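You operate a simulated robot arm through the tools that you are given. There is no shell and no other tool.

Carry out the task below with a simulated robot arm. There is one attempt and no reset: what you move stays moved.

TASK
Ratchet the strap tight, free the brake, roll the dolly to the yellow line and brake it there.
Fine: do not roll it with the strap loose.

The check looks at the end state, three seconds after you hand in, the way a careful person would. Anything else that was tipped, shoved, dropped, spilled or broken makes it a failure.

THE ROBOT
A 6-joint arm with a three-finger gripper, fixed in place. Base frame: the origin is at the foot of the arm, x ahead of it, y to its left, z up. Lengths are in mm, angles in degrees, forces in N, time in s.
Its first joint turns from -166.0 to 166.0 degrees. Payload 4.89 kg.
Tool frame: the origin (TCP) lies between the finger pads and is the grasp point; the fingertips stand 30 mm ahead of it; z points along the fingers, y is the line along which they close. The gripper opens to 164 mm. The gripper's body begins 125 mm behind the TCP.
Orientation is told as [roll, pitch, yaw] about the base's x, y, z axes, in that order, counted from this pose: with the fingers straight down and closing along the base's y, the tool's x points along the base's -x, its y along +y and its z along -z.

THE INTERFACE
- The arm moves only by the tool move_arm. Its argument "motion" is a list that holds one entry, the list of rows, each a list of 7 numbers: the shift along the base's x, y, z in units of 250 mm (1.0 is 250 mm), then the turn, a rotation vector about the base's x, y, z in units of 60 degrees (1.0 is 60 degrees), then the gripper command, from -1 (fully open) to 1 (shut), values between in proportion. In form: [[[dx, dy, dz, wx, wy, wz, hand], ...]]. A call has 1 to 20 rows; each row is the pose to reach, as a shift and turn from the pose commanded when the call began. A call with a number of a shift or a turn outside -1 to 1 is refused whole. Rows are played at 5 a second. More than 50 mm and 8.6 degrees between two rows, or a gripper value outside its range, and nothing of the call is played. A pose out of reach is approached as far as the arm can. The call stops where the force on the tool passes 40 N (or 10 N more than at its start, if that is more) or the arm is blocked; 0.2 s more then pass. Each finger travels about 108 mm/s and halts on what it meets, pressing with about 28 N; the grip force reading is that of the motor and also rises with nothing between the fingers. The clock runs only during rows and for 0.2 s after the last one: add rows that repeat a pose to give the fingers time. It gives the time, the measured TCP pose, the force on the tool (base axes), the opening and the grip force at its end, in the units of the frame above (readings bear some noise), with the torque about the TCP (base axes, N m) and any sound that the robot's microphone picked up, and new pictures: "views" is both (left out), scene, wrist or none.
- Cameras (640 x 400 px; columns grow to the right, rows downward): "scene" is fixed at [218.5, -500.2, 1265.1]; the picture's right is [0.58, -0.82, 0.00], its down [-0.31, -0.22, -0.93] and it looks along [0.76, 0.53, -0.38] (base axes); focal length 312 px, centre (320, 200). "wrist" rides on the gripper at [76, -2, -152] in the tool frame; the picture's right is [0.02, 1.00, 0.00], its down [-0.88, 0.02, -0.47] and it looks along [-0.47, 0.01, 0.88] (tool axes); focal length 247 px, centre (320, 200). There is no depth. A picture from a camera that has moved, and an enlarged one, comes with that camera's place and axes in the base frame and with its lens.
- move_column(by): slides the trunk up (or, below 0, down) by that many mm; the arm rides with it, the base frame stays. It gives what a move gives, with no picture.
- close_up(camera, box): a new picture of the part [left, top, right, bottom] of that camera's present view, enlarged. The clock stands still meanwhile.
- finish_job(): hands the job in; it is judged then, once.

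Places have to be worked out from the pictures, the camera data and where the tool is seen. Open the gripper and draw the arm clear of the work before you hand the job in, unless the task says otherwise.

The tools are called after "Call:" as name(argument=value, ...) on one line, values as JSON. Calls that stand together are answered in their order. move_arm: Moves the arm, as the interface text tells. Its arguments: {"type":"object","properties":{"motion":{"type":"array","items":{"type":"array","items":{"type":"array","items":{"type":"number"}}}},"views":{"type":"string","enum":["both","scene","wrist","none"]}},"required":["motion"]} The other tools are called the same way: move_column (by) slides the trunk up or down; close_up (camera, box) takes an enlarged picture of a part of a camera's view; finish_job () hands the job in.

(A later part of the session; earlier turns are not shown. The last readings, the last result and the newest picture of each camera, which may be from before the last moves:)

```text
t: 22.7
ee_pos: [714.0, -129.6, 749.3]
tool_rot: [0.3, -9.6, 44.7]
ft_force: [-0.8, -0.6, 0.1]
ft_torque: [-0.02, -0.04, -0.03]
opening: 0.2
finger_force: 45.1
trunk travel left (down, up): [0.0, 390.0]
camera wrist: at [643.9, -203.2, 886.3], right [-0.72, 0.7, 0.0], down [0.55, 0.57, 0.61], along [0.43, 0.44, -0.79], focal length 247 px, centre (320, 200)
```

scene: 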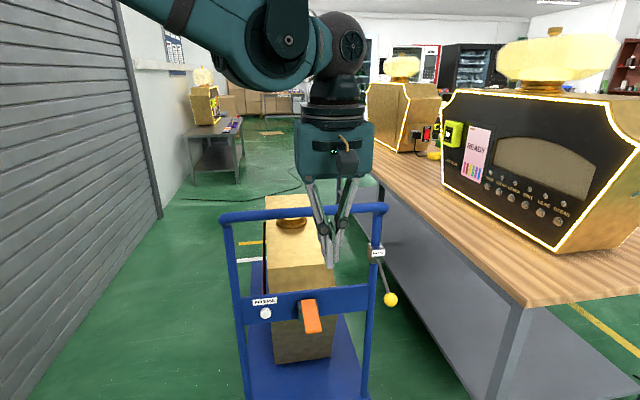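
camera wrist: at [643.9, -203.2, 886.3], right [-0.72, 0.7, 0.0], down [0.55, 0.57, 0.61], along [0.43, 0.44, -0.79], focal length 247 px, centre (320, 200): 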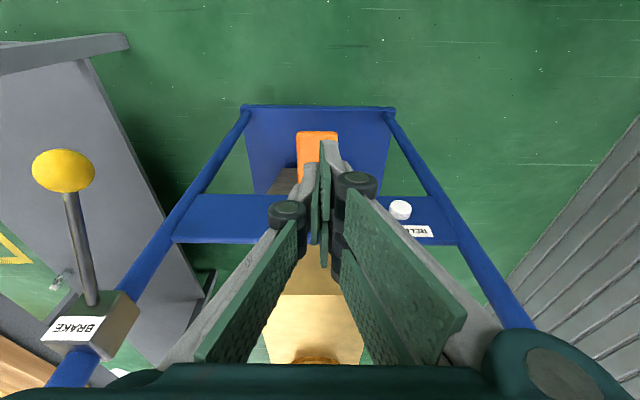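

I'll correct 4 mm to the right and press slowly with contact near the lever tip.

Call:
move_arm(motion=[[[0.011, -0.011, -0.14, 0, 0, 0, 1], [0.011, -0.011, -0.25, 0, 0, 0, 1], [0.011, -0.011, -0.29, 0, 0, 0, 1], [0.011, -0.011, -0.33, 0, 0, 0, 1], [0.012, -0.01, -0.37, 0, 0, 0, 1], [0.013, -0.009, -0.4, 0, 0, 0, 1], [0.014, -0.008, -0.42, 0, 0, 0, 1], [0.016, -0.006, -0.44, 0, 0, 0, 1], [0.018, -0.004, -0.455, 0, 0, 0, 1], [0.02, -0.002, -0.47, 0, 0, 0, 1], [0.022, 0, -0.485, 0, 0, 0, 1], [0.025, 0.003, -0.5, 0, 0, 0, 1], [0.028, 0.006, -0.515, 0, 0, 0, 1], [0.031, 0.009, -0.53, 0, 0, 0, 1], [0.034, 0.012, -0.545, 0, 0, 0, 1], [0.037, 0.015, -0.56, 0, 0, 0, 1]]], views="both")

Call:
close_up(camera="scene", box=[240, 270, 350, 370])

```text
t: 25.3
ee_pos: [721.3, -131.7, 629.7]
tool_rot: [0.1, -9.7, 44.6]
ft_force: [-5.4, -3.5, 37.9]
ft_torque: [0.95, -0.69, -0.04]
opening: 0.0
finger_force: 45.4
trunk travel left (down, up): [0.0, 390.0]
stopped in row 13: the force on the tool passed its limit at 46 N (the readings are from after the stop); the commanded pose is now the measured one
camera wrist: at [650.7, -205.1, 765.5], right [-0.72, 0.7, 0.0], down [0.55, 0.57, 0.62], along [0.43, 0.44, -0.79], focal length 247 px, centre (320, 200)
```

scene: 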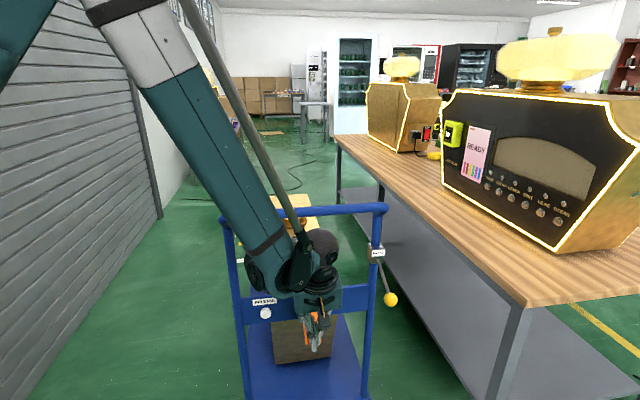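
wrist: 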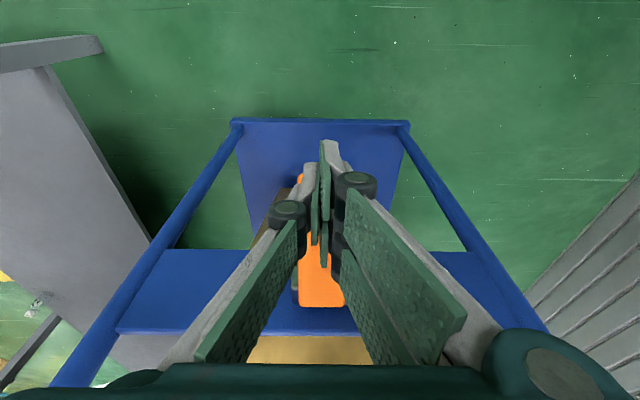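

```text
4.00 times, centred on (295, 320) of scene
camera zoom: at [218.5, -500.2, 1265.1], right [0.58, -0.82, 0.0], down [-0.31, -0.22, -0.93], along [0.76, 0.53, -0.38], focal length 1246 px, centre (420, -280)
```

zoom: 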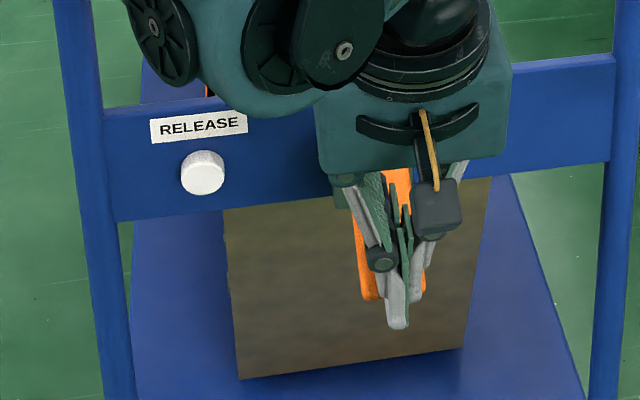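

During this stroke the strap edge moved closer to the load (now about x=207 in the zoom). I'll lift to let it return and check.

Call:
move_arm(motion=[[[-0.01, -0.01, 0.08, 0, 0, 0, 1], [-0.015, -0.015, 0.17, 0, 0, 0, 1], [-0.02, -0.02, 0.28, 0, 0, 0, 1], [-0.02, -0.02, 0.28, 0, 0, 0, 1]]], views="wrist")

Call:
close_up(camera="scene", box=[240, 270, 350, 370])

```text
t: 26.3
ee_pos: [715.8, -138.3, 695.7]
tool_rot: [0.4, -9.7, 44.7]
ft_force: [0.5, -0.6, -0.8]
ft_torque: [0.05, 0.07, 0.03]
opening: 0.0
finger_force: 45.3
trunk travel left (down, up): [0.0, 390.0]
camera wrist: at [645.5, -210.1, 832.5], right [-0.72, 0.7, 0.0], down [0.55, 0.57, 0.61], along [0.43, 0.44, -0.79], focal length 247 px, centre (320, 200)
```

wrist: 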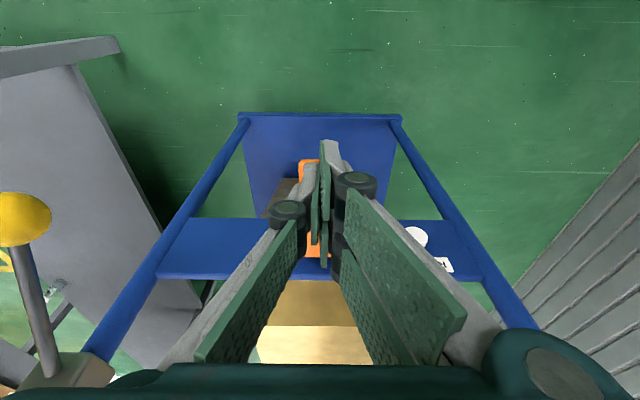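

```text
4.00 times, centred on (295, 320) of scene
camera zoom: at [218.5, -500.2, 1265.1], right [0.58, -0.82, 0.0], down [-0.31, -0.22, -0.93], along [0.76, 0.53, -0.38], focal length 1246 px, centre (420, -280)
```

zoom: 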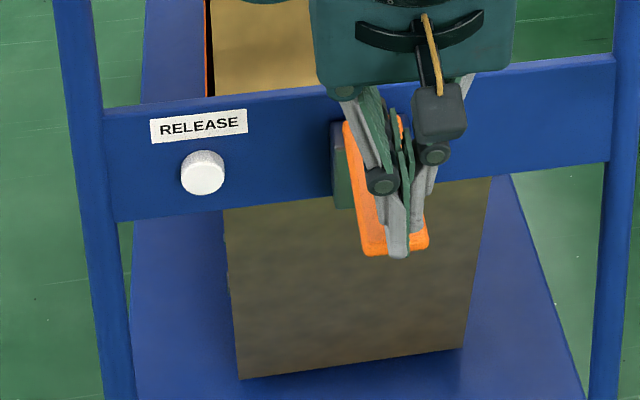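

The strap is now snug against the box with no gap showing. I'll make one more stroke to confirm it's fully tight or that the lever has changed resistance.

Call:
move_arm(motion=[[[0.008, 0.024, -0.04, 0, 0, 0, 1], [0.008, 0.024, -0.08, 0, 0, 0, 1], [0.008, 0.024, -0.12, 0, 0, 0, 1], [0.009, 0.025, -0.16, 0, 0, 0, 1], [0.01, 0.026, -0.19, 0, 0, 0, 1], [0.012, 0.028, -0.215, 0, 0, 0, 1], [0.014, 0.03, -0.235, 0, 0, 0, 1], [0.016, 0.032, -0.25, 0, 0, 0, 1], [0.018, 0.034, -0.265, 0, 0, 0, 1], [0.02, 0.036, -0.275, 0, 0, 0, 1], [0.022, 0.038, -0.285, 0, 0, 0, 1], [0.024, 0.04, -0.3, 0, 0, 0, 1], [0.026, 0.042, -0.315, 0, 0, 0, 1]]], views="none")

Call:
close_up(camera="scene", box=[240, 270, 350, 370])

```text
t: 28.5
ee_pos: [722.7, -128.0, 630.3]
tool_rot: [0.1, -9.8, 44.5]
ft_force: [-5.3, -5.7, 37.3]
ft_torque: [0.9, -0.65, -0.1]
opening: 0.0
finger_force: 45.1
trunk travel left (down, up): [0.0, 390.0]
stopped in row 11: the force on the tool passed its limit at 45 N (the readings are from after the stop); the commanded pose is now the measured one
```

```text
4.00 times, centred on (295, 320) of scene
camera zoom: at [218.5, -500.2, 1265.1], right [0.58, -0.82, 0.0], down [-0.31, -0.22, -0.93], along [0.76, 0.53, -0.38], focal length 1246 px, centre (420, -280)
```

zoom: 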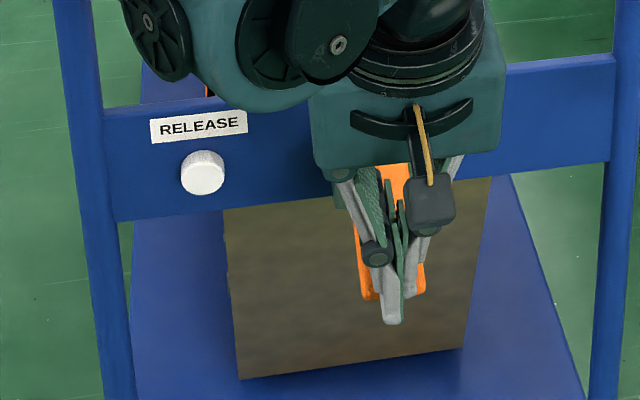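

Same stop again. I'll lift, back away to the viewing pose and inspect the strap on both sides.

Call:
move_arm(motion=[[[-0.01, -0.01, 0.08, 0, 0, 0, 1], [-0.015, -0.015, 0.17, 0, 0, 0, 1], [-0.02, -0.02, 0.28, 0, 0, 0, 1], [-0.09, -0.09, 0.42, -0.03, 0.03, 0, 1], [-0.17, -0.17, 0.56, -0.05, 0.05, 0, 1], [-0.25, -0.25, 0.7, -0.08, 0.08, 0, 1], [-0.33, -0.33, 0.84, -0.1, 0.1, 0, 1], [-0.41, -0.41, 0.97, -0.118, 0.118, 0, 1], [-0.48, -0.5, 1, -0.118, 0.118, 0, 1], [-0.48, -0.5, 1, -0.118, 0.118, 0, 1]]], views="both")

Call:
close_up(camera="scene", box=[240, 270, 350, 370])

Call:
close_up(camera="scene", box=[245, 200, 305, 300])

Call:
close_up(camera="scene", box=[320, 250, 370, 310])

```text
t: 30.7
ee_pos: [604.0, -253.2, 879.6]
tool_rot: [0.2, 0.3, 44.7]
ft_force: [-0.4, 0.5, -0.3]
ft_torque: [-0.04, 0.07, -0.01]
opening: 0.0
finger_force: 45.2
trunk travel left (down, up): [0.0, 390.0]
camera wrist: at [552.6, -307.8, 1031.7], right [-0.72, 0.7, 0.0], down [0.62, 0.63, 0.47], along [0.32, 0.34, -0.88], focal length 247 px, centre (320, 200)
```

scene: 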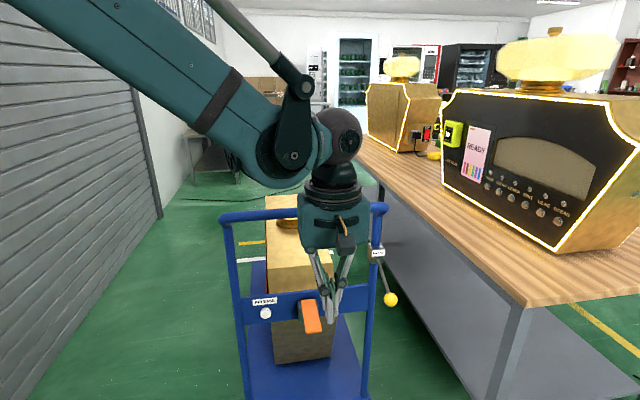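
wrist: 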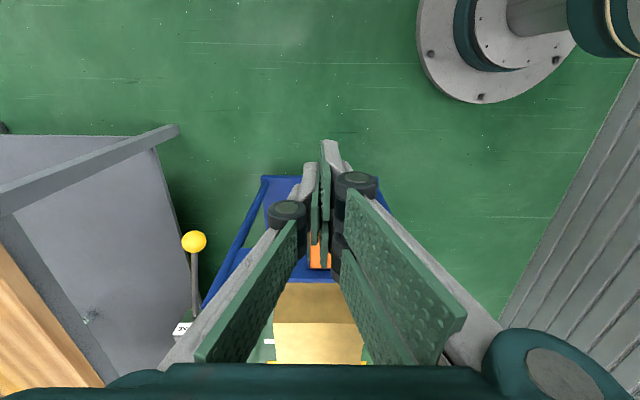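

```text
4.00 times, centred on (295, 320) of scene
camera zoom: at [218.5, -500.2, 1265.1], right [0.58, -0.82, 0.0], down [-0.31, -0.22, -0.93], along [0.76, 0.53, -0.38], focal length 1246 px, centre (420, -280)
```

zoom: 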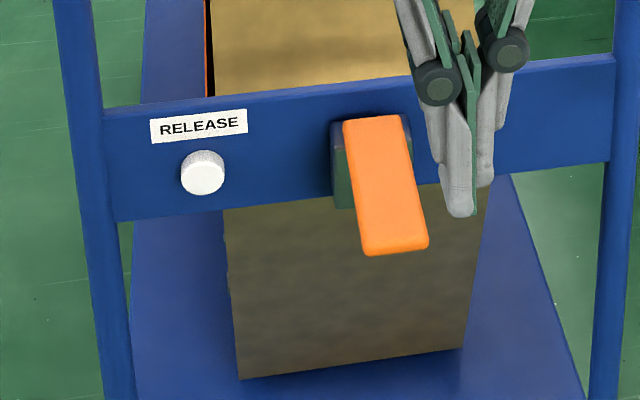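

```text
4.00 times, centred on (275, 250) of scene
camera zoom: at [218.5, -500.2, 1265.1], right [0.58, -0.82, 0.0], down [-0.31, -0.22, -0.93], along [0.76, 0.53, -0.38], focal length 1246 px, centre (500, 0)
```

zoom: 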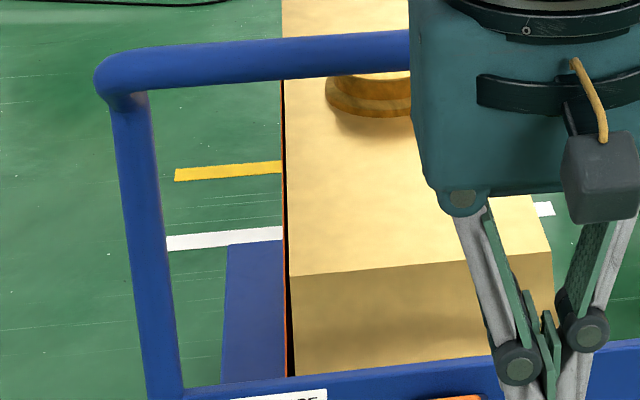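

```text
6.67 times, centred on (345, 280) of scene
camera zoom: at [218.5, -500.2, 1265.1], right [0.58, -0.82, 0.0], down [-0.31, -0.22, -0.93], along [0.76, 0.53, -0.38], focal length 2077 px, centre (153, -333)
```

zoom: 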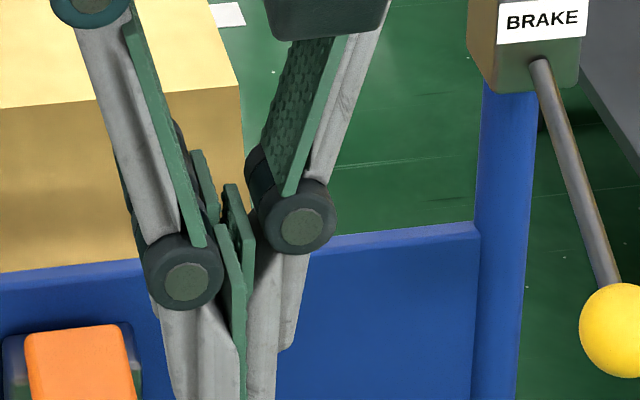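

The strap lies flush along the box, and stroke 4 made no visible change, so it looks tight. One more full stroke will confirm there's no slack left to take up.

Call:
move_arm(motion=[[[0.065, 0.069, -0.06, 0.02, -0.02, 0, 1], [0.13, 0.138, -0.16, 0.04, -0.04, 0, 1], [0.195, 0.207, -0.28, 0.06, -0.06, 0, 1], [0.26, 0.276, -0.4, 0.08, -0.08, 0, 1], [0.325, 0.345, -0.52, 0.1, -0.1, 0, 1], [0.39, 0.415, -0.63, 0.118, -0.118, 0, 1], [0.455, 0.484, -0.718, 0.118, -0.118, 0, 1], [0.455, 0.484, -0.76, 0.118, -0.118, 0, 1], [0.455, 0.484, -0.81, 0.118, -0.118, 0, 1], [0.457, 0.486, -0.86, 0.118, -0.118, 0, 1], [0.46, 0.489, -0.91, 0.118, -0.118, 0, 1], [0.463, 0.492, -0.95, 0.118, -0.118, 0, 1], [0.466, 0.495, -0.97, 0.118, -0.118, 0, 1], [0.469, 0.498, -0.985, 0.118, -0.118, 0, 1], [0.472, 0.501, -0.995, 0.118, -0.118, 0, 1], [0.475, 0.504, -1.0, 0.118, -0.118, 0, 1]]], views="none")

```text
t: 34.1
ee_pos: [718.6, -127.1, 630.0]
tool_rot: [0.2, -9.7, 44.6]
ft_force: [-13.5, -10.0, 35.3]
ft_torque: [0.74, -0.47, 0.1]
opening: 0.0
finger_force: 44.7
trunk travel left (down, up): [0.0, 390.0]
```

It's at the bottom again. I'll lift, back away and compare.

Call:
move_arm(motion=[[[-0.01, -0.01, 0.08, 0, 0, 0, 1], [-0.015, -0.015, 0.17, 0, 0, 0, 1], [-0.02, -0.02, 0.28, 0, 0, 0, 1], [-0.09, -0.09, 0.42, 0, 0, 0, 1], [-0.17, -0.17, 0.56, 0, 0, 0, 1], [-0.25, -0.25, 0.7, 0, 0, 0, 1], [-0.33, -0.33, 0.84, 0, 0, 0, 1], [-0.41, -0.41, 0.97, 0, 0, 0, 1], [-0.48, -0.5, 1, 0, 0, 0, 1], [-0.48, -0.5, 1, 0, 0, 0, 1]]], views="scene")

Call:
close_up(camera="scene", box=[240, 270, 350, 370])

Call:
close_up(camera="scene", box=[245, 200, 305, 300])

```text
t: 36.3
ee_pos: [599.3, -253.4, 877.5]
tool_rot: [0.3, -9.8, 44.7]
ft_force: [0.8, 0.4, 0.6]
ft_torque: [-0.01, 0.07, 0.0]
opening: 0.1
finger_force: 45.2
trunk travel left (down, up): [0.0, 390.0]
```

scene: 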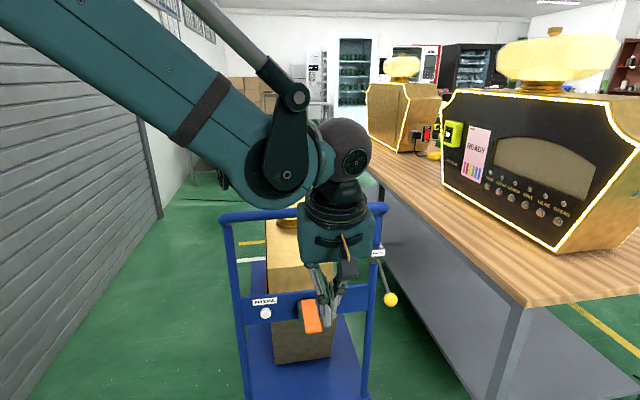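

```text
4.00 times, centred on (295, 320) of scene
camera zoom: at [218.5, -500.2, 1265.1], right [0.58, -0.82, 0.0], down [-0.31, -0.22, -0.93], along [0.76, 0.53, -0.38], focal length 1246 px, centre (420, -280)
```

zoom: 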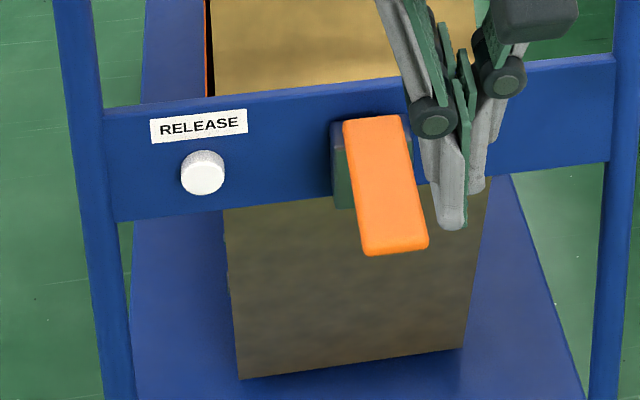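

```text
4.00 times, centred on (275, 250) of scene
camera zoom: at [218.5, -500.2, 1265.1], right [0.58, -0.82, 0.0], down [-0.31, -0.22, -0.93], along [0.76, 0.53, -0.38], focal length 1246 px, centre (500, 0)
```

zoom: 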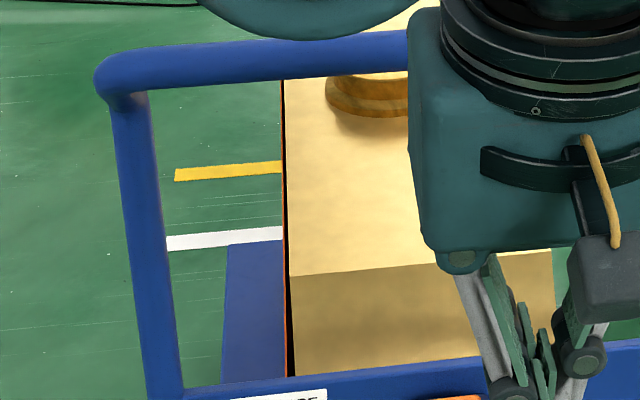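

The fifth stroke changed nothing and the strap is flush, so it's tight. Next is the brake: I'll move behind the knob (f≈419, l≈803, z≈714) with the tool tilted 40° and the fingers open.

Call:
move_arm(motion=[[[0.135, -0.054, -0.052, 0.059, -0.059, 0, 0.5], [0.27, -0.107, -0.103, 0.118, -0.118, 0, 0.02], [0.404, -0.161, -0.155, 0.177, -0.177, 0, 0.02], [0.538, -0.215, -0.207, 0.236, -0.236, 0, 0.02], [0.673, -0.268, -0.258, 0.295, -0.295, 0, 0.02], [0.807, -0.322, -0.31, 0.354, -0.354, 0, 0.02], [0.807, -0.322, -0.31, 0.354, -0.354, 0, 0.02]]])

```text
t: 37.9
ee_pos: [802.0, -332.4, 802.7]
tool_rot: [0.4, -39.8, 44.4]
ft_force: [-1.9, 1.7, 0.5]
ft_torque: [-0.09, -0.02, -0.04]
opening: 80.4
finger_force: 0.0
trunk travel left (down, up): [0.0, 390.0]
camera wrist: at [693.1, -444.4, 869.3], right [-0.72, 0.7, -0.01], down [0.26, 0.27, 0.93], along [0.65, 0.66, -0.37], focal length 247 px, centre (320, 200)
```

scene: 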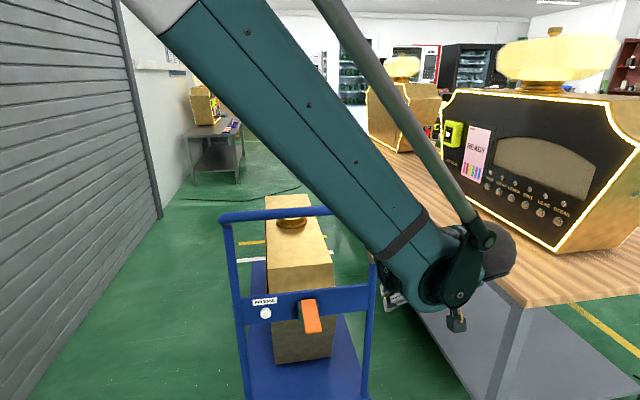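
wrist: 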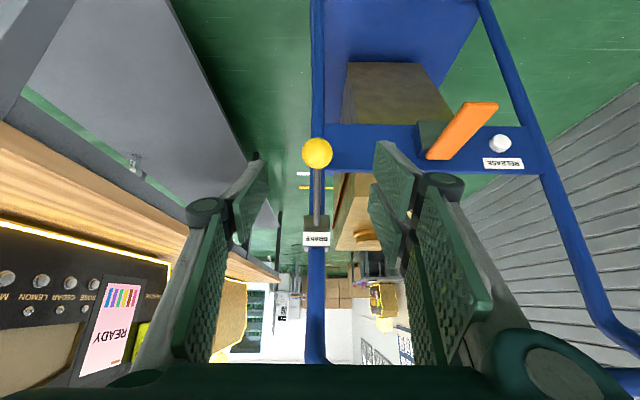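

The knob is dead centre between the fingers at about f=419, z=714. I'll advance along the tool axis and grip it.

Call:
move_arm(motion=[[[0.062, 0.061, -0.089, 0, 0, 0, 0.02], [0.125, 0.122, -0.178, 0, 0, 0, 0.02], [0.187, 0.182, -0.267, 0, 0, 0, 0.02], [0.249, 0.243, -0.356, 0, 0, 0, 0.02], [0.249, 0.243, -0.356, 0, 0, 0, 0.02]]], views="wrist")

```text
t: 39.1
ee_pos: [865.7, -272.2, 711.0]
tool_rot: [0.5, -39.8, 44.5]
ft_force: [-0.6, 0.6, 0.8]
ft_torque: [-0.01, -0.04, 0.01]
opening: 80.3
finger_force: 0.1
trunk travel left (down, up): [0.0, 390.0]
camera wrist: at [755.9, -384.5, 778.8], right [-0.72, 0.7, -0.01], down [0.26, 0.27, 0.93], along [0.65, 0.66, -0.37], focal length 247 px, centre (320, 200)
```

wrist: 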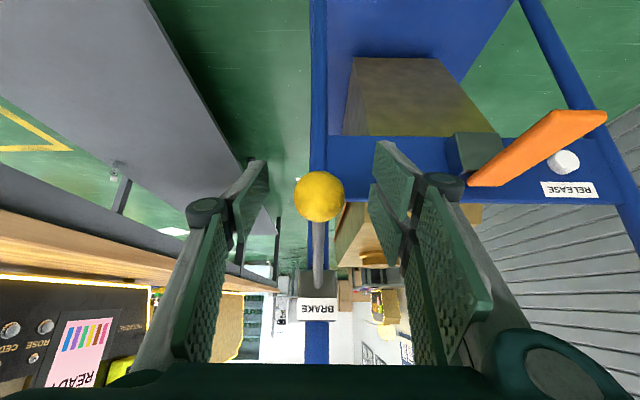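

The knob sits between the pads, so I'll close on it.

Call:
move_arm(motion=[[[0.012, 0.012, 0, 0, 0, 0, 1], [0.012, 0.012, 0, 0, 0, 0, 1], [0.012, 0.012, 0, 0, 0, 0, 1], [0.012, 0.012, 0, 0, 0, 0, 1]]], views="wrist")

```text
t: 40.1
ee_pos: [869.6, -270.8, 712.1]
tool_rot: [0.6, -39.8, 44.6]
ft_force: [14.0, -16.5, 0.8]
ft_torque: [0.06, 0.0, 0.04]
opening: 32.5
finger_force: 44.8
trunk travel left (down, up): [0.0, 390.0]
camera wrist: at [759.3, -382.2, 779.0], right [-0.72, 0.7, -0.01], down [0.26, 0.27, 0.93], along [0.65, 0.66, -0.37], focal length 247 px, centre (320, 200)
```

wrist: 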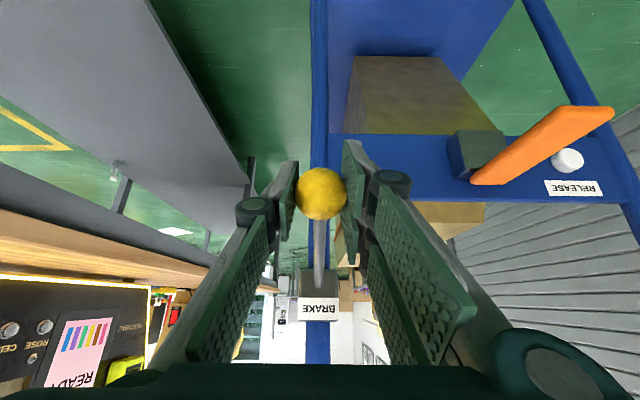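

Gripped at 32.5 mm with some side load. I'll ease 2 mm right and test the brake lever upward along its arc.

Call:
move_arm(motion=[[[0.006, -0.006, 0, 0, 0, 0, 1], [0.001, -0.011, 0.014, 0, 0, 0, 1], [-0.005, -0.017, 0.028, 0, 0, 0, 1], [-0.01, -0.022, 0.043, 0, 0, 0, 1], [-0.016, -0.028, 0.058, 0, 0, 0, 1], [-0.016, -0.028, 0.058, 0, 0, 0, 1]]], views="wrist")

```text
t: 41.5
ee_pos: [864.3, -274.6, 726.5]
tool_rot: [0.5, -39.7, 44.6]
ft_force: [-9.9, 13.7, -10.0]
ft_torque: [-0.75, 0.82, 0.03]
opening: 32.7
finger_force: 44.8
trunk travel left (down, up): [0.0, 390.0]
camera wrist: at [755.1, -387.0, 794.1], right [-0.72, 0.7, -0.01], down [0.26, 0.27, 0.93], along [0.65, 0.66, -0.37], focal length 247 px, centre (320, 200)
```

wrist: 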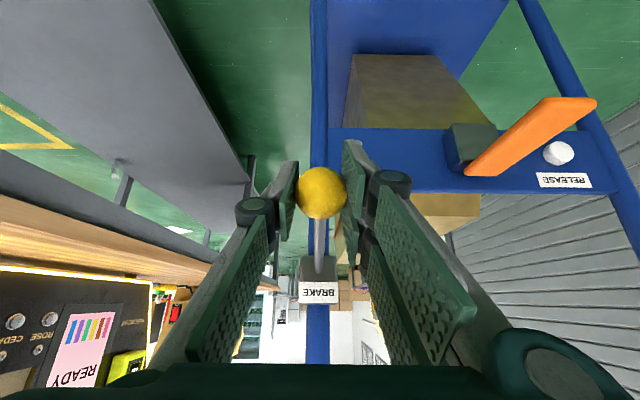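

The lever swings upward with light resistance. I'll continue along the arc until it reaches a stop.

Call:
move_arm(motion=[[[-0.0115, -0.0055, 0.0296, 0, 0, 0, 1], [-0.0186, -0.0126, 0.06, 0, 0, 0, 1], [-0.0239, -0.0179, 0.0912, 0, 0, 0, 1], [-0.0279, -0.0219, 0.1224, 0, 0, 0, 1], [-0.0302, -0.0242, 0.1544, 0, 0, 0, 1], [-0.031, -0.025, 0.1864, 0, 0, 0, 1], [-0.0302, -0.0242, 0.2184, 0, 0, 0, 1], [-0.0279, -0.0219, 0.2504, 0, 0, 0, 1], [-0.0239, -0.0179, 0.2816, 0, 0, 0, 1]]], views="both")

```text
t: 43.5
ee_pos: [858.7, -281.0, 797.0]
tool_rot: [0.5, -39.7, 44.6]
ft_force: [0.7, -6.7, -9.8]
ft_torque: [-0.9, 0.87, -0.15]
opening: 33.4
finger_force: 44.8
trunk travel left (down, up): [0.0, 390.0]
camera wrist: at [749.1, -392.5, 864.6], right [-0.72, 0.7, -0.01], down [0.26, 0.27, 0.93], along [0.65, 0.66, -0.37], focal length 247 px, centre (320, 200)
```

scene: 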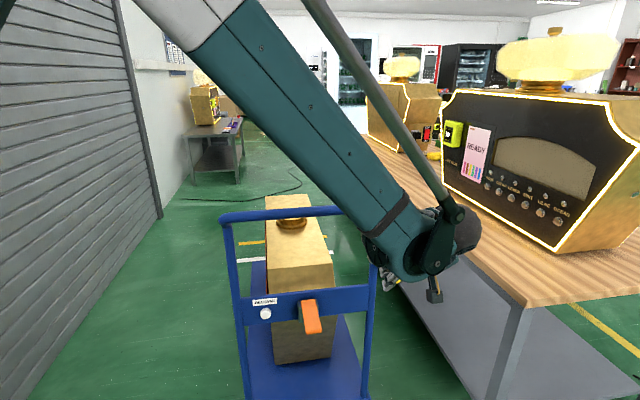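
wrist: 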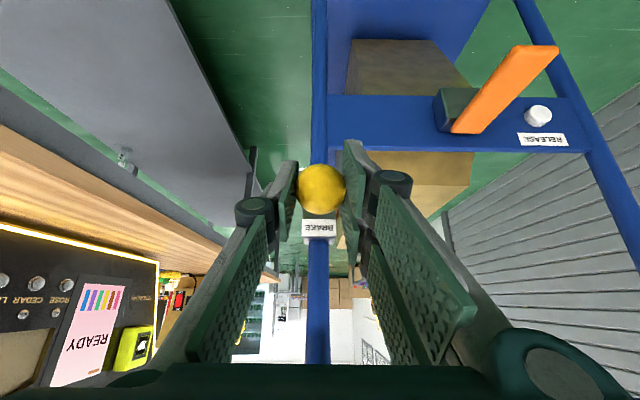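

It's past horizontal and still moving freely, so I'll keep going to find the upper stop.

Call:
move_arm(motion=[[[0.0054, 0.0054, 0.0312, 0, 0, 0, 1], [0.0124, 0.0124, 0.0616, 0, 0, 0, 1], [0.0209, 0.0209, 0.0912, 0, 0, 0, 1], [0.0308, 0.0308, 0.12, 0, 0, 0, 1], [0.0421, 0.0421, 0.1476, 0, 0, 0, 1], [0.0549, 0.0549, 0.1744, 0, 0, 0, 1], [0.0687, 0.0687, 0.1996, 0, 0, 0, 1], [0.084, 0.084, 0.2232, 0, 0, 0, 1], [0.1001, 0.1001, 0.2456, 0, 0, 0, 1]]], views="both")

```text
t: 44.3
ee_pos: [861.9, -276.5, 812.7]
tool_rot: [0.7, -39.5, 44.5]
ft_force: [8.8, -2.1, -28.6]
ft_torque: [0.37, -0.2, 0.16]
opening: 33.4
finger_force: 45.3
trunk travel left (down, up): [0.0, 390.0]
stopped in row 3: the force on the tool passed its limit at 45 N (the readings are from after the stop); the commanded pose is now the measured one
camera wrist: at [753.1, -388.6, 880.8], right [-0.72, 0.7, -0.01], down [0.26, 0.28, 0.93], along [0.65, 0.66, -0.38], focal length 247 px, centre (320, 200)
```

scene: 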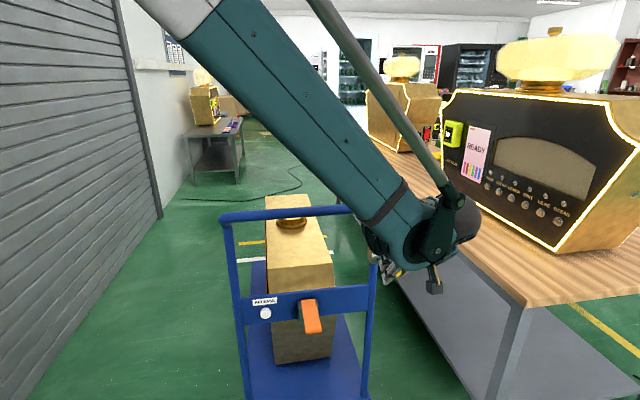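
wrist: 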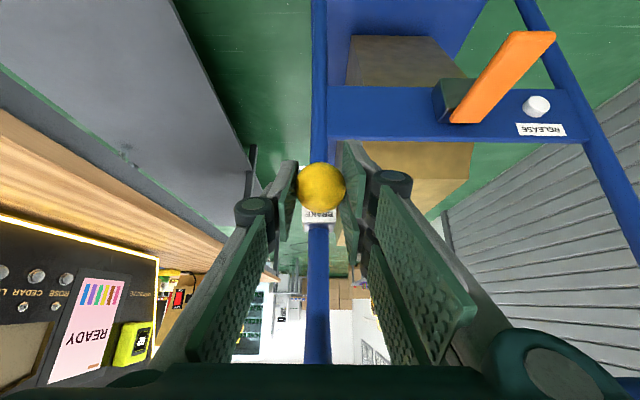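

Firm upper stop at z≈813, about 50° from where it started. The brake should now be free. I'll release the knob, back off and check that it stays up.

Call:
move_arm(motion=[[[0, 0, 0, 0, 0, 0, 0.02], [0, 0, 0, 0, 0, 0, 0.02], [-0.08, -0.08, 0.08, 0, 0, 0, 0.02], [-0.17, -0.17, 0.16, 0, 0, 0, 0.02], [-0.26, -0.26, 0.24, 0, 0, 0, 0.02], [-0.26, -0.26, 0.24, 0, 0, 0, 0.02]]], views="wrist")

```text
t: 45.7
ee_pos: [797.1, -342.8, 877.8]
tool_rot: [0.5, -39.6, 44.6]
ft_force: [0.6, 0.1, -0.8]
ft_torque: [-0.03, 0.06, 0.02]
opening: 80.5
finger_force: 0.1
trunk travel left (down, up): [0.0, 390.0]
camera wrist: at [688.5, -455.3, 944.8], right [-0.72, 0.7, -0.01], down [0.26, 0.28, 0.93], along [0.65, 0.66, -0.38], focal length 247 px, centre (320, 200)
```

wrist: 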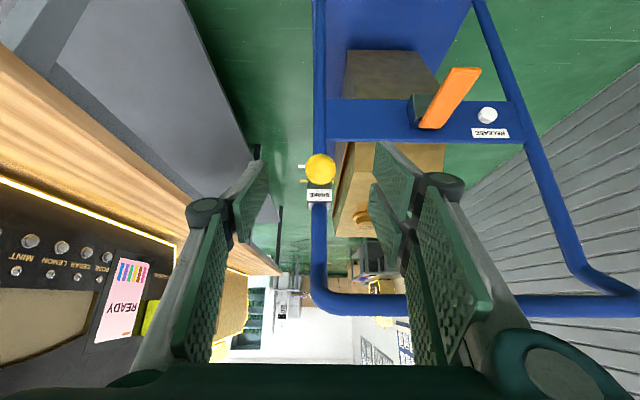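

The brake knob stays up. Next I'll roll the dolly by gripping the top bar, with the fingers straddling it front to back. I'll rotate the tool 90° about its own axis in two steps while moving up behind the middle of the bar.

Call:
move_arm(motion=[[[-0.01, 0.05, 0.15, 0.038, 0.038, -0.064, -0.1], [-0.03, 0.15, 0.27, 0.076, 0.076, -0.128, -0.22], [-0.06, 0.26, 0.37, 0.114, 0.114, -0.192, -0.22], [-0.09, 0.38, 0.45, 0.152, 0.152, -0.256, -0.22], [-0.12, 0.5, 0.52, 0.19, 0.19, -0.32, -0.22], [-0.16, 0.62, 0.58, 0.228, 0.228, -0.384, -0.22], [-0.2, 0.74, 0.63, 0.266, 0.266, -0.448, -0.22], [-0.235, 0.85, 0.649, 0.304, 0.304, -0.512, -0.22], [-0.247, 0.919, 0.649, 0.341, 0.341, -0.575, -0.22], [-0.247, 0.919, 0.649, 0.341, 0.341, -0.575, -0.22]]], views="none")

Call:
move_arm(motion=[[[0, 0, 0, 0.057, 0.057, -0.096, -0.22], [0, 0, 0, 0.114, 0.114, -0.192, -0.22], [0, 0, 0, 0.171, 0.171, -0.288, -0.22], [0, 0, 0, 0.228, 0.228, -0.384, -0.22], [0, 0, 0, 0.285, 0.285, -0.48, -0.22], [0, 0, 0, 0.341, 0.341, -0.575, -0.22], [0, 0, 0, 0.341, 0.341, -0.575, -0.22]]])

```text
t: 47.9
ee_pos: [734.8, -111.7, 1036.8]
tool_rot: [31.0, -26.5, -7.6]
ft_force: [-0.7, -0.5, -0.2]
ft_torque: [0.01, -0.01, 0.02]
opening: 100.0
finger_force: 0.0
trunk travel left (down, up): [0.0, 390.0]
```

```text
t: 49.5
ee_pos: [733.4, -112.6, 1036.7]
tool_rot: [40.2, 0.6, -45.2]
ft_force: [-0.1, 0.1, 0.6]
ft_torque: [0.01, 0.02, -0.02]
opening: 100.0
finger_force: 0.0
trunk travel left (down, up): [0.0, 390.0]
camera wrist: at [610.9, -128.9, 1152.2], right [0.53, 0.55, 0.65], down [0.42, -0.83, 0.36], along [0.74, 0.08, -0.67], focal length 247 px, centre (320, 200)
```

scene: 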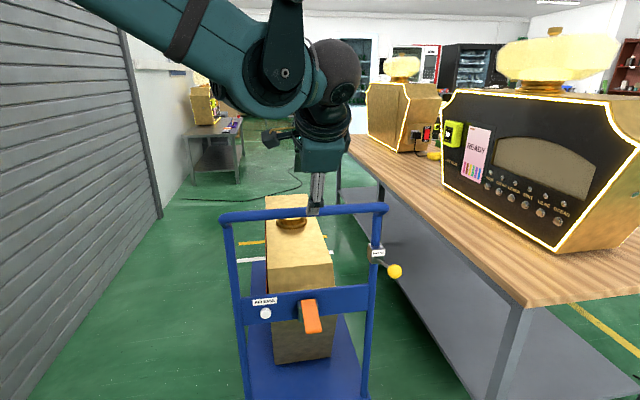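
wrist: 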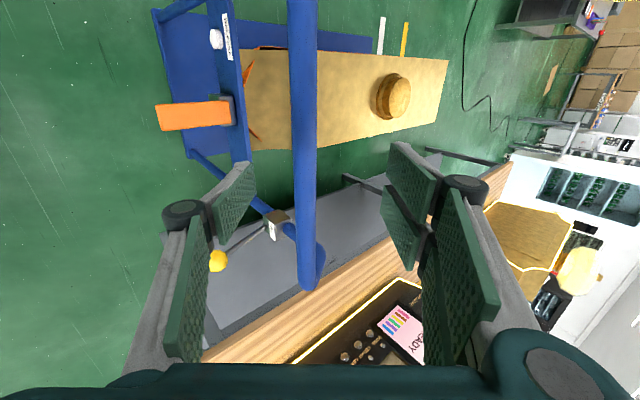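

This view shows the dolly's side, its front edge and both floor lines. I'll zoom in to measure the remaining distance to the yellow line.

Call:
close_up(camera="wrist", box=[300, 0, 460, 100])

Call:
close_up(camera="wrist", box=[140, 0, 460, 200])

Call:
close_up(camera="scene", box=[210, 180, 410, 305])

```text
4.00 times, centred on (380, 50) of wrist
camera zoom: at [610.9, -128.9, 1152.2], right [0.53, 0.55, 0.65], down [0.42, -0.83, 0.36], along [0.74, 0.08, -0.67], focal length 988 px, centre (80, 800)
```

zoom: 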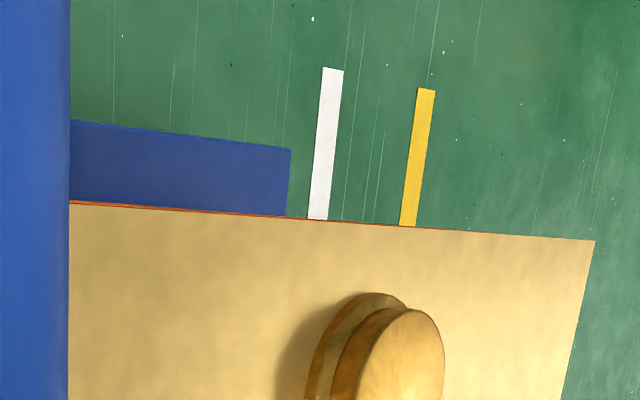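

```text
2.00 times, centred on (300, 100) of wrist
camera zoom: at [610.9, -128.9, 1152.2], right [0.53, 0.55, 0.65], down [0.42, -0.83, 0.36], along [0.74, 0.08, -0.67], focal length 494 px, centre (360, 400)
```

zoom: 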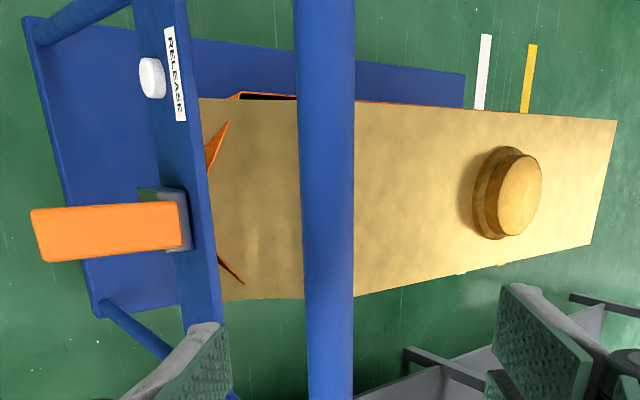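

```text
3.20 times, centred on (310, 242) of scene
camera zoom: at [218.5, -500.2, 1265.1], right [0.58, -0.82, 0.0], down [-0.31, -0.22, -0.93], along [0.76, 0.53, -0.38], focal length 997 px, centre (352, 64)
```

zoom: 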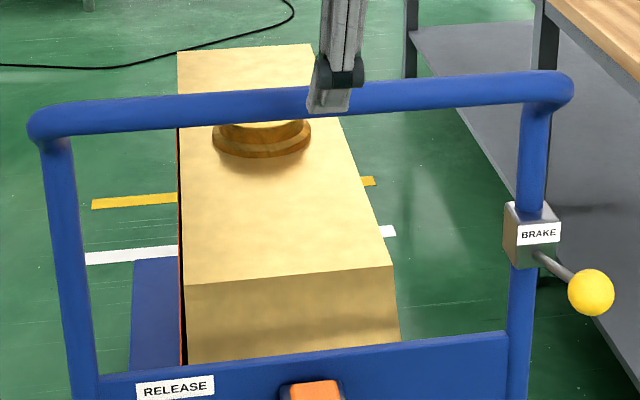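

Measured from two views, the deck's front edge is about 250 mm short of the white line and about 500 mm short of the yellow. The top bar is at f≈493, z≈948 and about 25 mm thick. I'll slide along the tool axis to straddle it and grip.

Call:
move_arm(motion=[[[0.04, 0.04, -0.12, 0, 0, 0, -0.22], [0.096, 0.096, -0.24, 0, 0, 0, -0.22], [0.1527, 0.1527, -0.356, 0, 0, 0, -0.22], [0.1527, 0.1527, -0.356, 0, 0, 0, -0.22]]], views="both")

```text
t: 50.5
ee_pos: [773.9, -73.6, 949.5]
tool_rot: [40.2, 0.6, -45.1]
ft_force: [-0.8, -0.4, 0.8]
ft_torque: [0.0, -0.07, -0.04]
opening: 99.8
finger_force: 0.0
trunk travel left (down, up): [0.0, 390.0]
camera wrist: at [649.3, -90.4, 1064.6], right [0.53, 0.55, 0.65], down [0.42, -0.83, 0.36], along [0.74, 0.08, -0.67], focal length 247 px, centre (320, 200)
```

scene: 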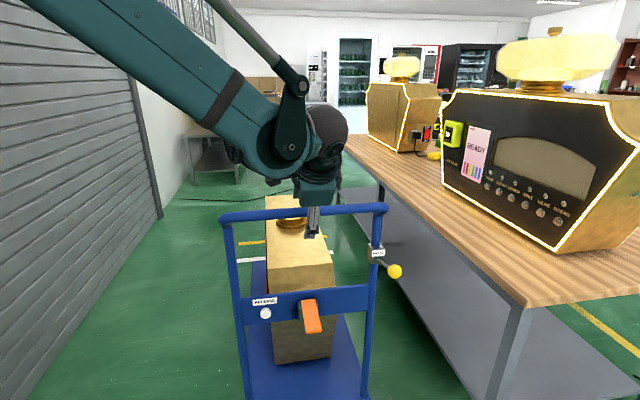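
wrist: 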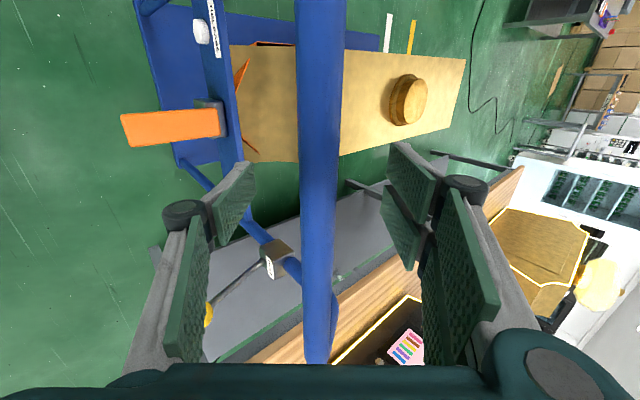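

The bar is centred between the fingers at the right depth. I'll close on it.

Call:
move_arm(motion=[[[0, 0, 0, 0, 0, 0, 1], [0, 0, 0, 0, 0, 0, 1], [0, 0, 0, 0, 0, 0, 1], [0, 0, 0, 0, 0, 0, 1]]], views="wrist")

```text
t: 51.5
ee_pos: [773.1, -72.4, 949.6]
tool_rot: [40.2, 0.6, -45.0]
ft_force: [-7.1, -1.2, -19.5]
ft_torque: [-0.68, -0.65, 0.49]
opening: 24.6
finger_force: 45.3
trunk travel left (down, up): [0.0, 390.0]
camera wrist: at [649.5, -90.6, 1064.0], right [0.53, 0.55, 0.64], down [0.42, -0.83, 0.36], along [0.74, 0.08, -0.67], focal length 247 px, centre (320, 200)
```

wrist: 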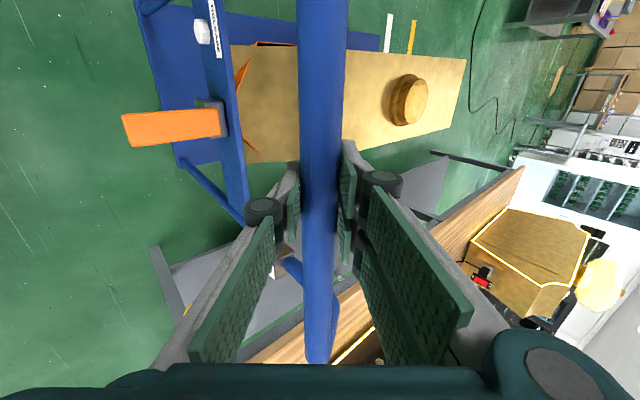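

Gripped at 24.6 mm. I'll lower 2 mm to relieve the vertical load and try a slow 20 mm roll forward, to see whether the brake is really free.

Call:
move_arm(motion=[[[0, 0, -0.01, 0, 0, 0, 1], [0.014, 0.014, -0.01, 0, 0, 0, 1], [0.028, 0.028, -0.01, 0, 0, 0, 1], [0.042, 0.042, -0.01, 0, 0, 0, 1], [0.057, 0.057, -0.01, 0, 0, 0, 1], [0.057, 0.057, -0.01, 0, 0, 0, 1]]], views="both")

Call:
close_up(camera="scene", box=[245, 200, 305, 300])

```text
t: 52.4
ee_pos: [780.8, -65.8, 947.2]
tool_rot: [40.4, 0.5, -45.2]
ft_force: [-0.3, 6.7, 28.6]
ft_torque: [-0.48, -0.66, 0.84]
opening: 24.0
finger_force: 45.1
trunk travel left (down, up): [0.0, 390.0]
stopped in row 4: the force on the tool passed its limit at 41 N (the readings are from after the stop); the commanded pose is now the measured one
camera wrist: at [656.5, -83.2, 1063.2], right [0.53, 0.55, 0.65], down [0.42, -0.83, 0.36], along [0.74, 0.08, -0.67], focal length 247 px, centre (320, 200)
```

scene: 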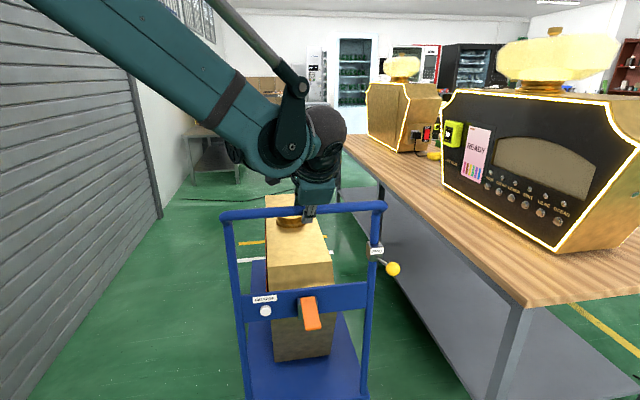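
wrist: 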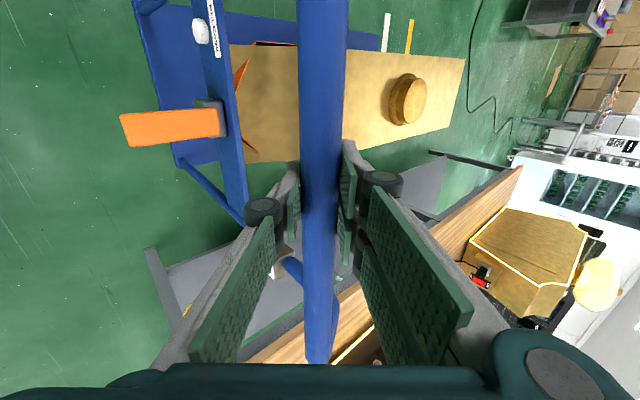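

```text
4.00 times, centred on (275, 250) of scene
camera zoom: at [218.5, -500.2, 1265.1], right [0.58, -0.82, 0.0], down [-0.31, -0.22, -0.93], along [0.76, 0.53, -0.38], focal length 1246 px, centre (500, 0)
```

zoom: 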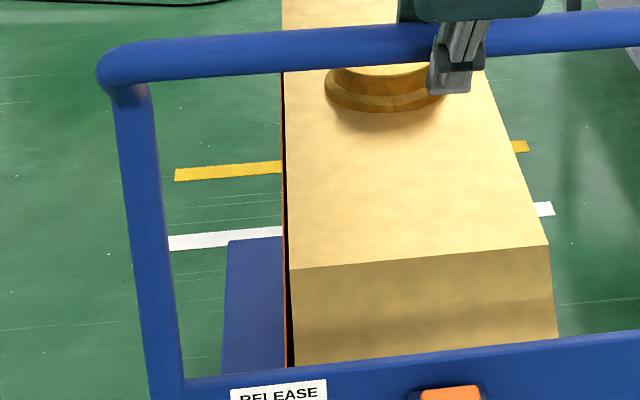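

The dolly moves, so the brake is free. The force stop came mostly from the vertical component, so I'll raise 2 mm and continue rolling slowly.

Call:
move_arm(motion=[[[0, 0, 0.008, 0, 0, 0, 1], [0.008, 0.008, 0.008, 0, 0, 0, 1], [0.02, 0.02, 0.008, 0, 0, 0, 1], [0.034, 0.034, 0.008, 0, 0, 0, 1], [0.05, 0.05, 0.008, 0, 0, 0, 1], [0.066, 0.066, 0.008, 0, 0, 0, 1], [0.082, 0.082, 0.008, 0, 0, 0, 1]]], views="none")

```text
t: 54.0
ee_pos: [802.5, -45.1, 948.8]
tool_rot: [40.3, 0.6, -45.1]
ft_force: [-2.7, 9.8, -19.0]
ft_torque: [-0.83, -0.91, 0.3]
opening: 24.4
finger_force: 45.0
trunk travel left (down, up): [0.0, 390.0]
```

The dolly has rolled about 40 mm smoothly. I'll continue in longer strokes.

Call:
move_arm(motion=[[[0.01, 0.01, -0.004, 0, 0, 0, 1], [0.024, 0.024, -0.004, 0, 0, 0, 1], [0.044, 0.044, -0.004, 0, 0, 0, 1], [0.066, 0.066, -0.004, 0, 0, 0, 1], [0.09, 0.09, -0.004, 0, 0, 0, 1], [0.114, 0.114, -0.004, 0, 0, 0, 1], [0.138, 0.138, -0.004, 0, 0, 0, 1], [0.162, 0.162, -0.004, 0, 0, 0, 1], [0.186, 0.186, -0.004, 0, 0, 0, 1], [0.21, 0.21, -0.004, 0, 0, 0, 1], [0.234, 0.234, -0.004, 0, 0, 0, 1], [0.258, 0.258, -0.004, 0, 0, 0, 1], [0.282, 0.282, -0.004, 0, 0, 0, 1], [0.306, 0.306, -0.004, 0, 0, 0, 1], [0.326, 0.326, -0.004, 0, 0, 0, 1], [0.34, 0.34, -0.004, 0, 0, 0, 1], [0.35, 0.35, -0.004, 0, 0, 0, 1]]], views="both")

```text
t: 57.6
ee_pos: [888.6, 42.2, 948.1]
tool_rot: [40.3, 0.6, -45.2]
ft_force: [-18.4, 12.6, 5.6]
ft_torque: [-0.15, -0.05, 1.28]
opening: 24.3
finger_force: 44.7
trunk travel left (down, up): [0.0, 390.0]
camera wrist: at [764.5, 24.5, 1063.4], right [0.53, 0.55, 0.65], down [0.42, -0.83, 0.36], along [0.74, 0.08, -0.67], focal length 247 px, centre (320, 200)
```

scene: 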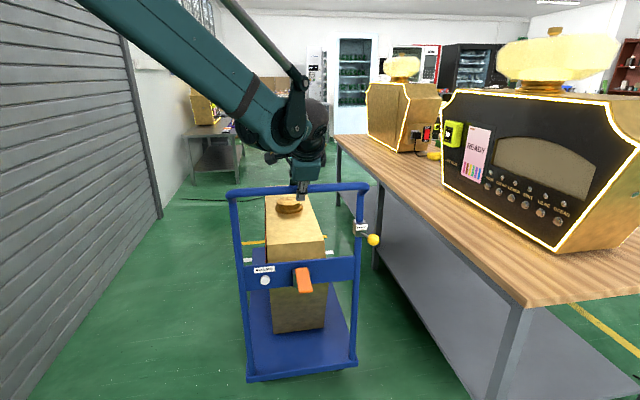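
wrist: 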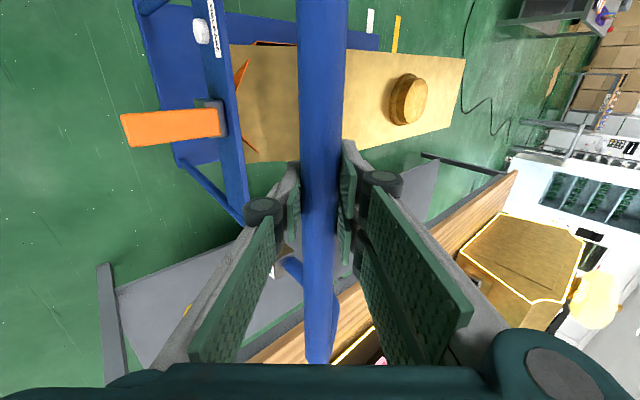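

Rolled about 163 mm, with a slight side load to the left. I'll trim 2 mm left, follow that heading, and roll another 150 mm or so.

Call:
move_arm(motion=[[[0.002, 0.014, -0.003, 0, 0, 0, 1], [0.016, 0.03, -0.003, 0, 0, 0, 1], [0.036, 0.05, -0.003, 0, 0, 0, 1], [0.06, 0.074, -0.003, 0, 0, 0, 1], [0.084, 0.098, -0.003, 0, 0, 0, 1], [0.108, 0.122, -0.003, 0, 0, 0, 1], [0.132, 0.147, -0.003, 0, 0, 0, 1], [0.156, 0.172, -0.003, 0, 0, 0, 1], [0.18, 0.196, -0.003, 0, 0, 0, 1], [0.204, 0.221, -0.003, 0, 0, 0, 1], [0.228, 0.246, -0.003, 0, 0, 0, 1], [0.252, 0.27, -0.003, 0, 0, 0, 1], [0.276, 0.294, -0.003, 0, 0, 0, 1], [0.3, 0.319, -0.003, 0, 0, 0, 1], [0.324, 0.343, -0.003, 0, 0, 0, 1], [0.348, 0.368, -0.003, 0, 0, 0, 1], [0.372, 0.392, -0.003, 0, 0, 0, 1], [0.392, 0.412, -0.003, 0, 0, 0, 1], [0.406, 0.426, -0.003, 0, 0, 0, 1], [0.414, 0.434, -0.003, 0, 0, 0, 1]]], views="both")

```text
t: 61.8
ee_pos: [991.2, 149.2, 946.8]
tool_rot: [40.3, 0.6, -45.1]
ft_force: [17.3, -21.5, 14.2]
ft_torque: [-0.66, -0.72, 0.71]
opening: 24.2
finger_force: 45.0
trunk travel left (down, up): [0.0, 390.0]
camera wrist: at [868.1, 131.8, 1062.2], right [0.53, 0.55, 0.65], down [0.42, -0.83, 0.36], along [0.74, 0.08, -0.67], focal length 247 px, centre (320, 200)
```

scene: 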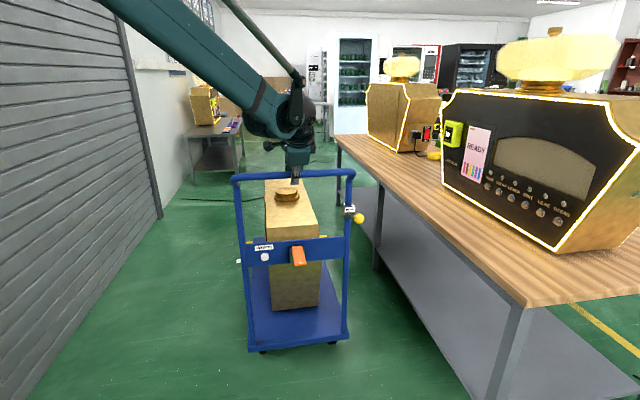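
wrist: 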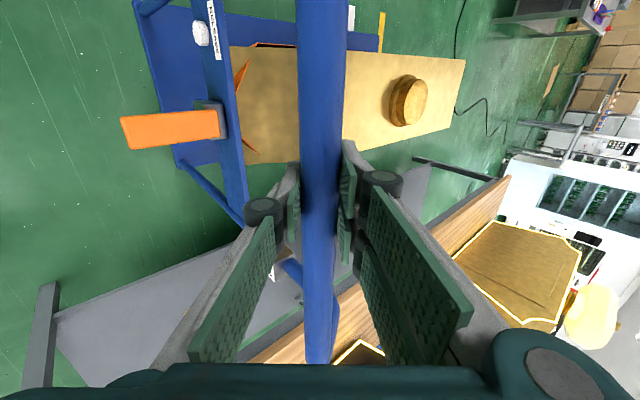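

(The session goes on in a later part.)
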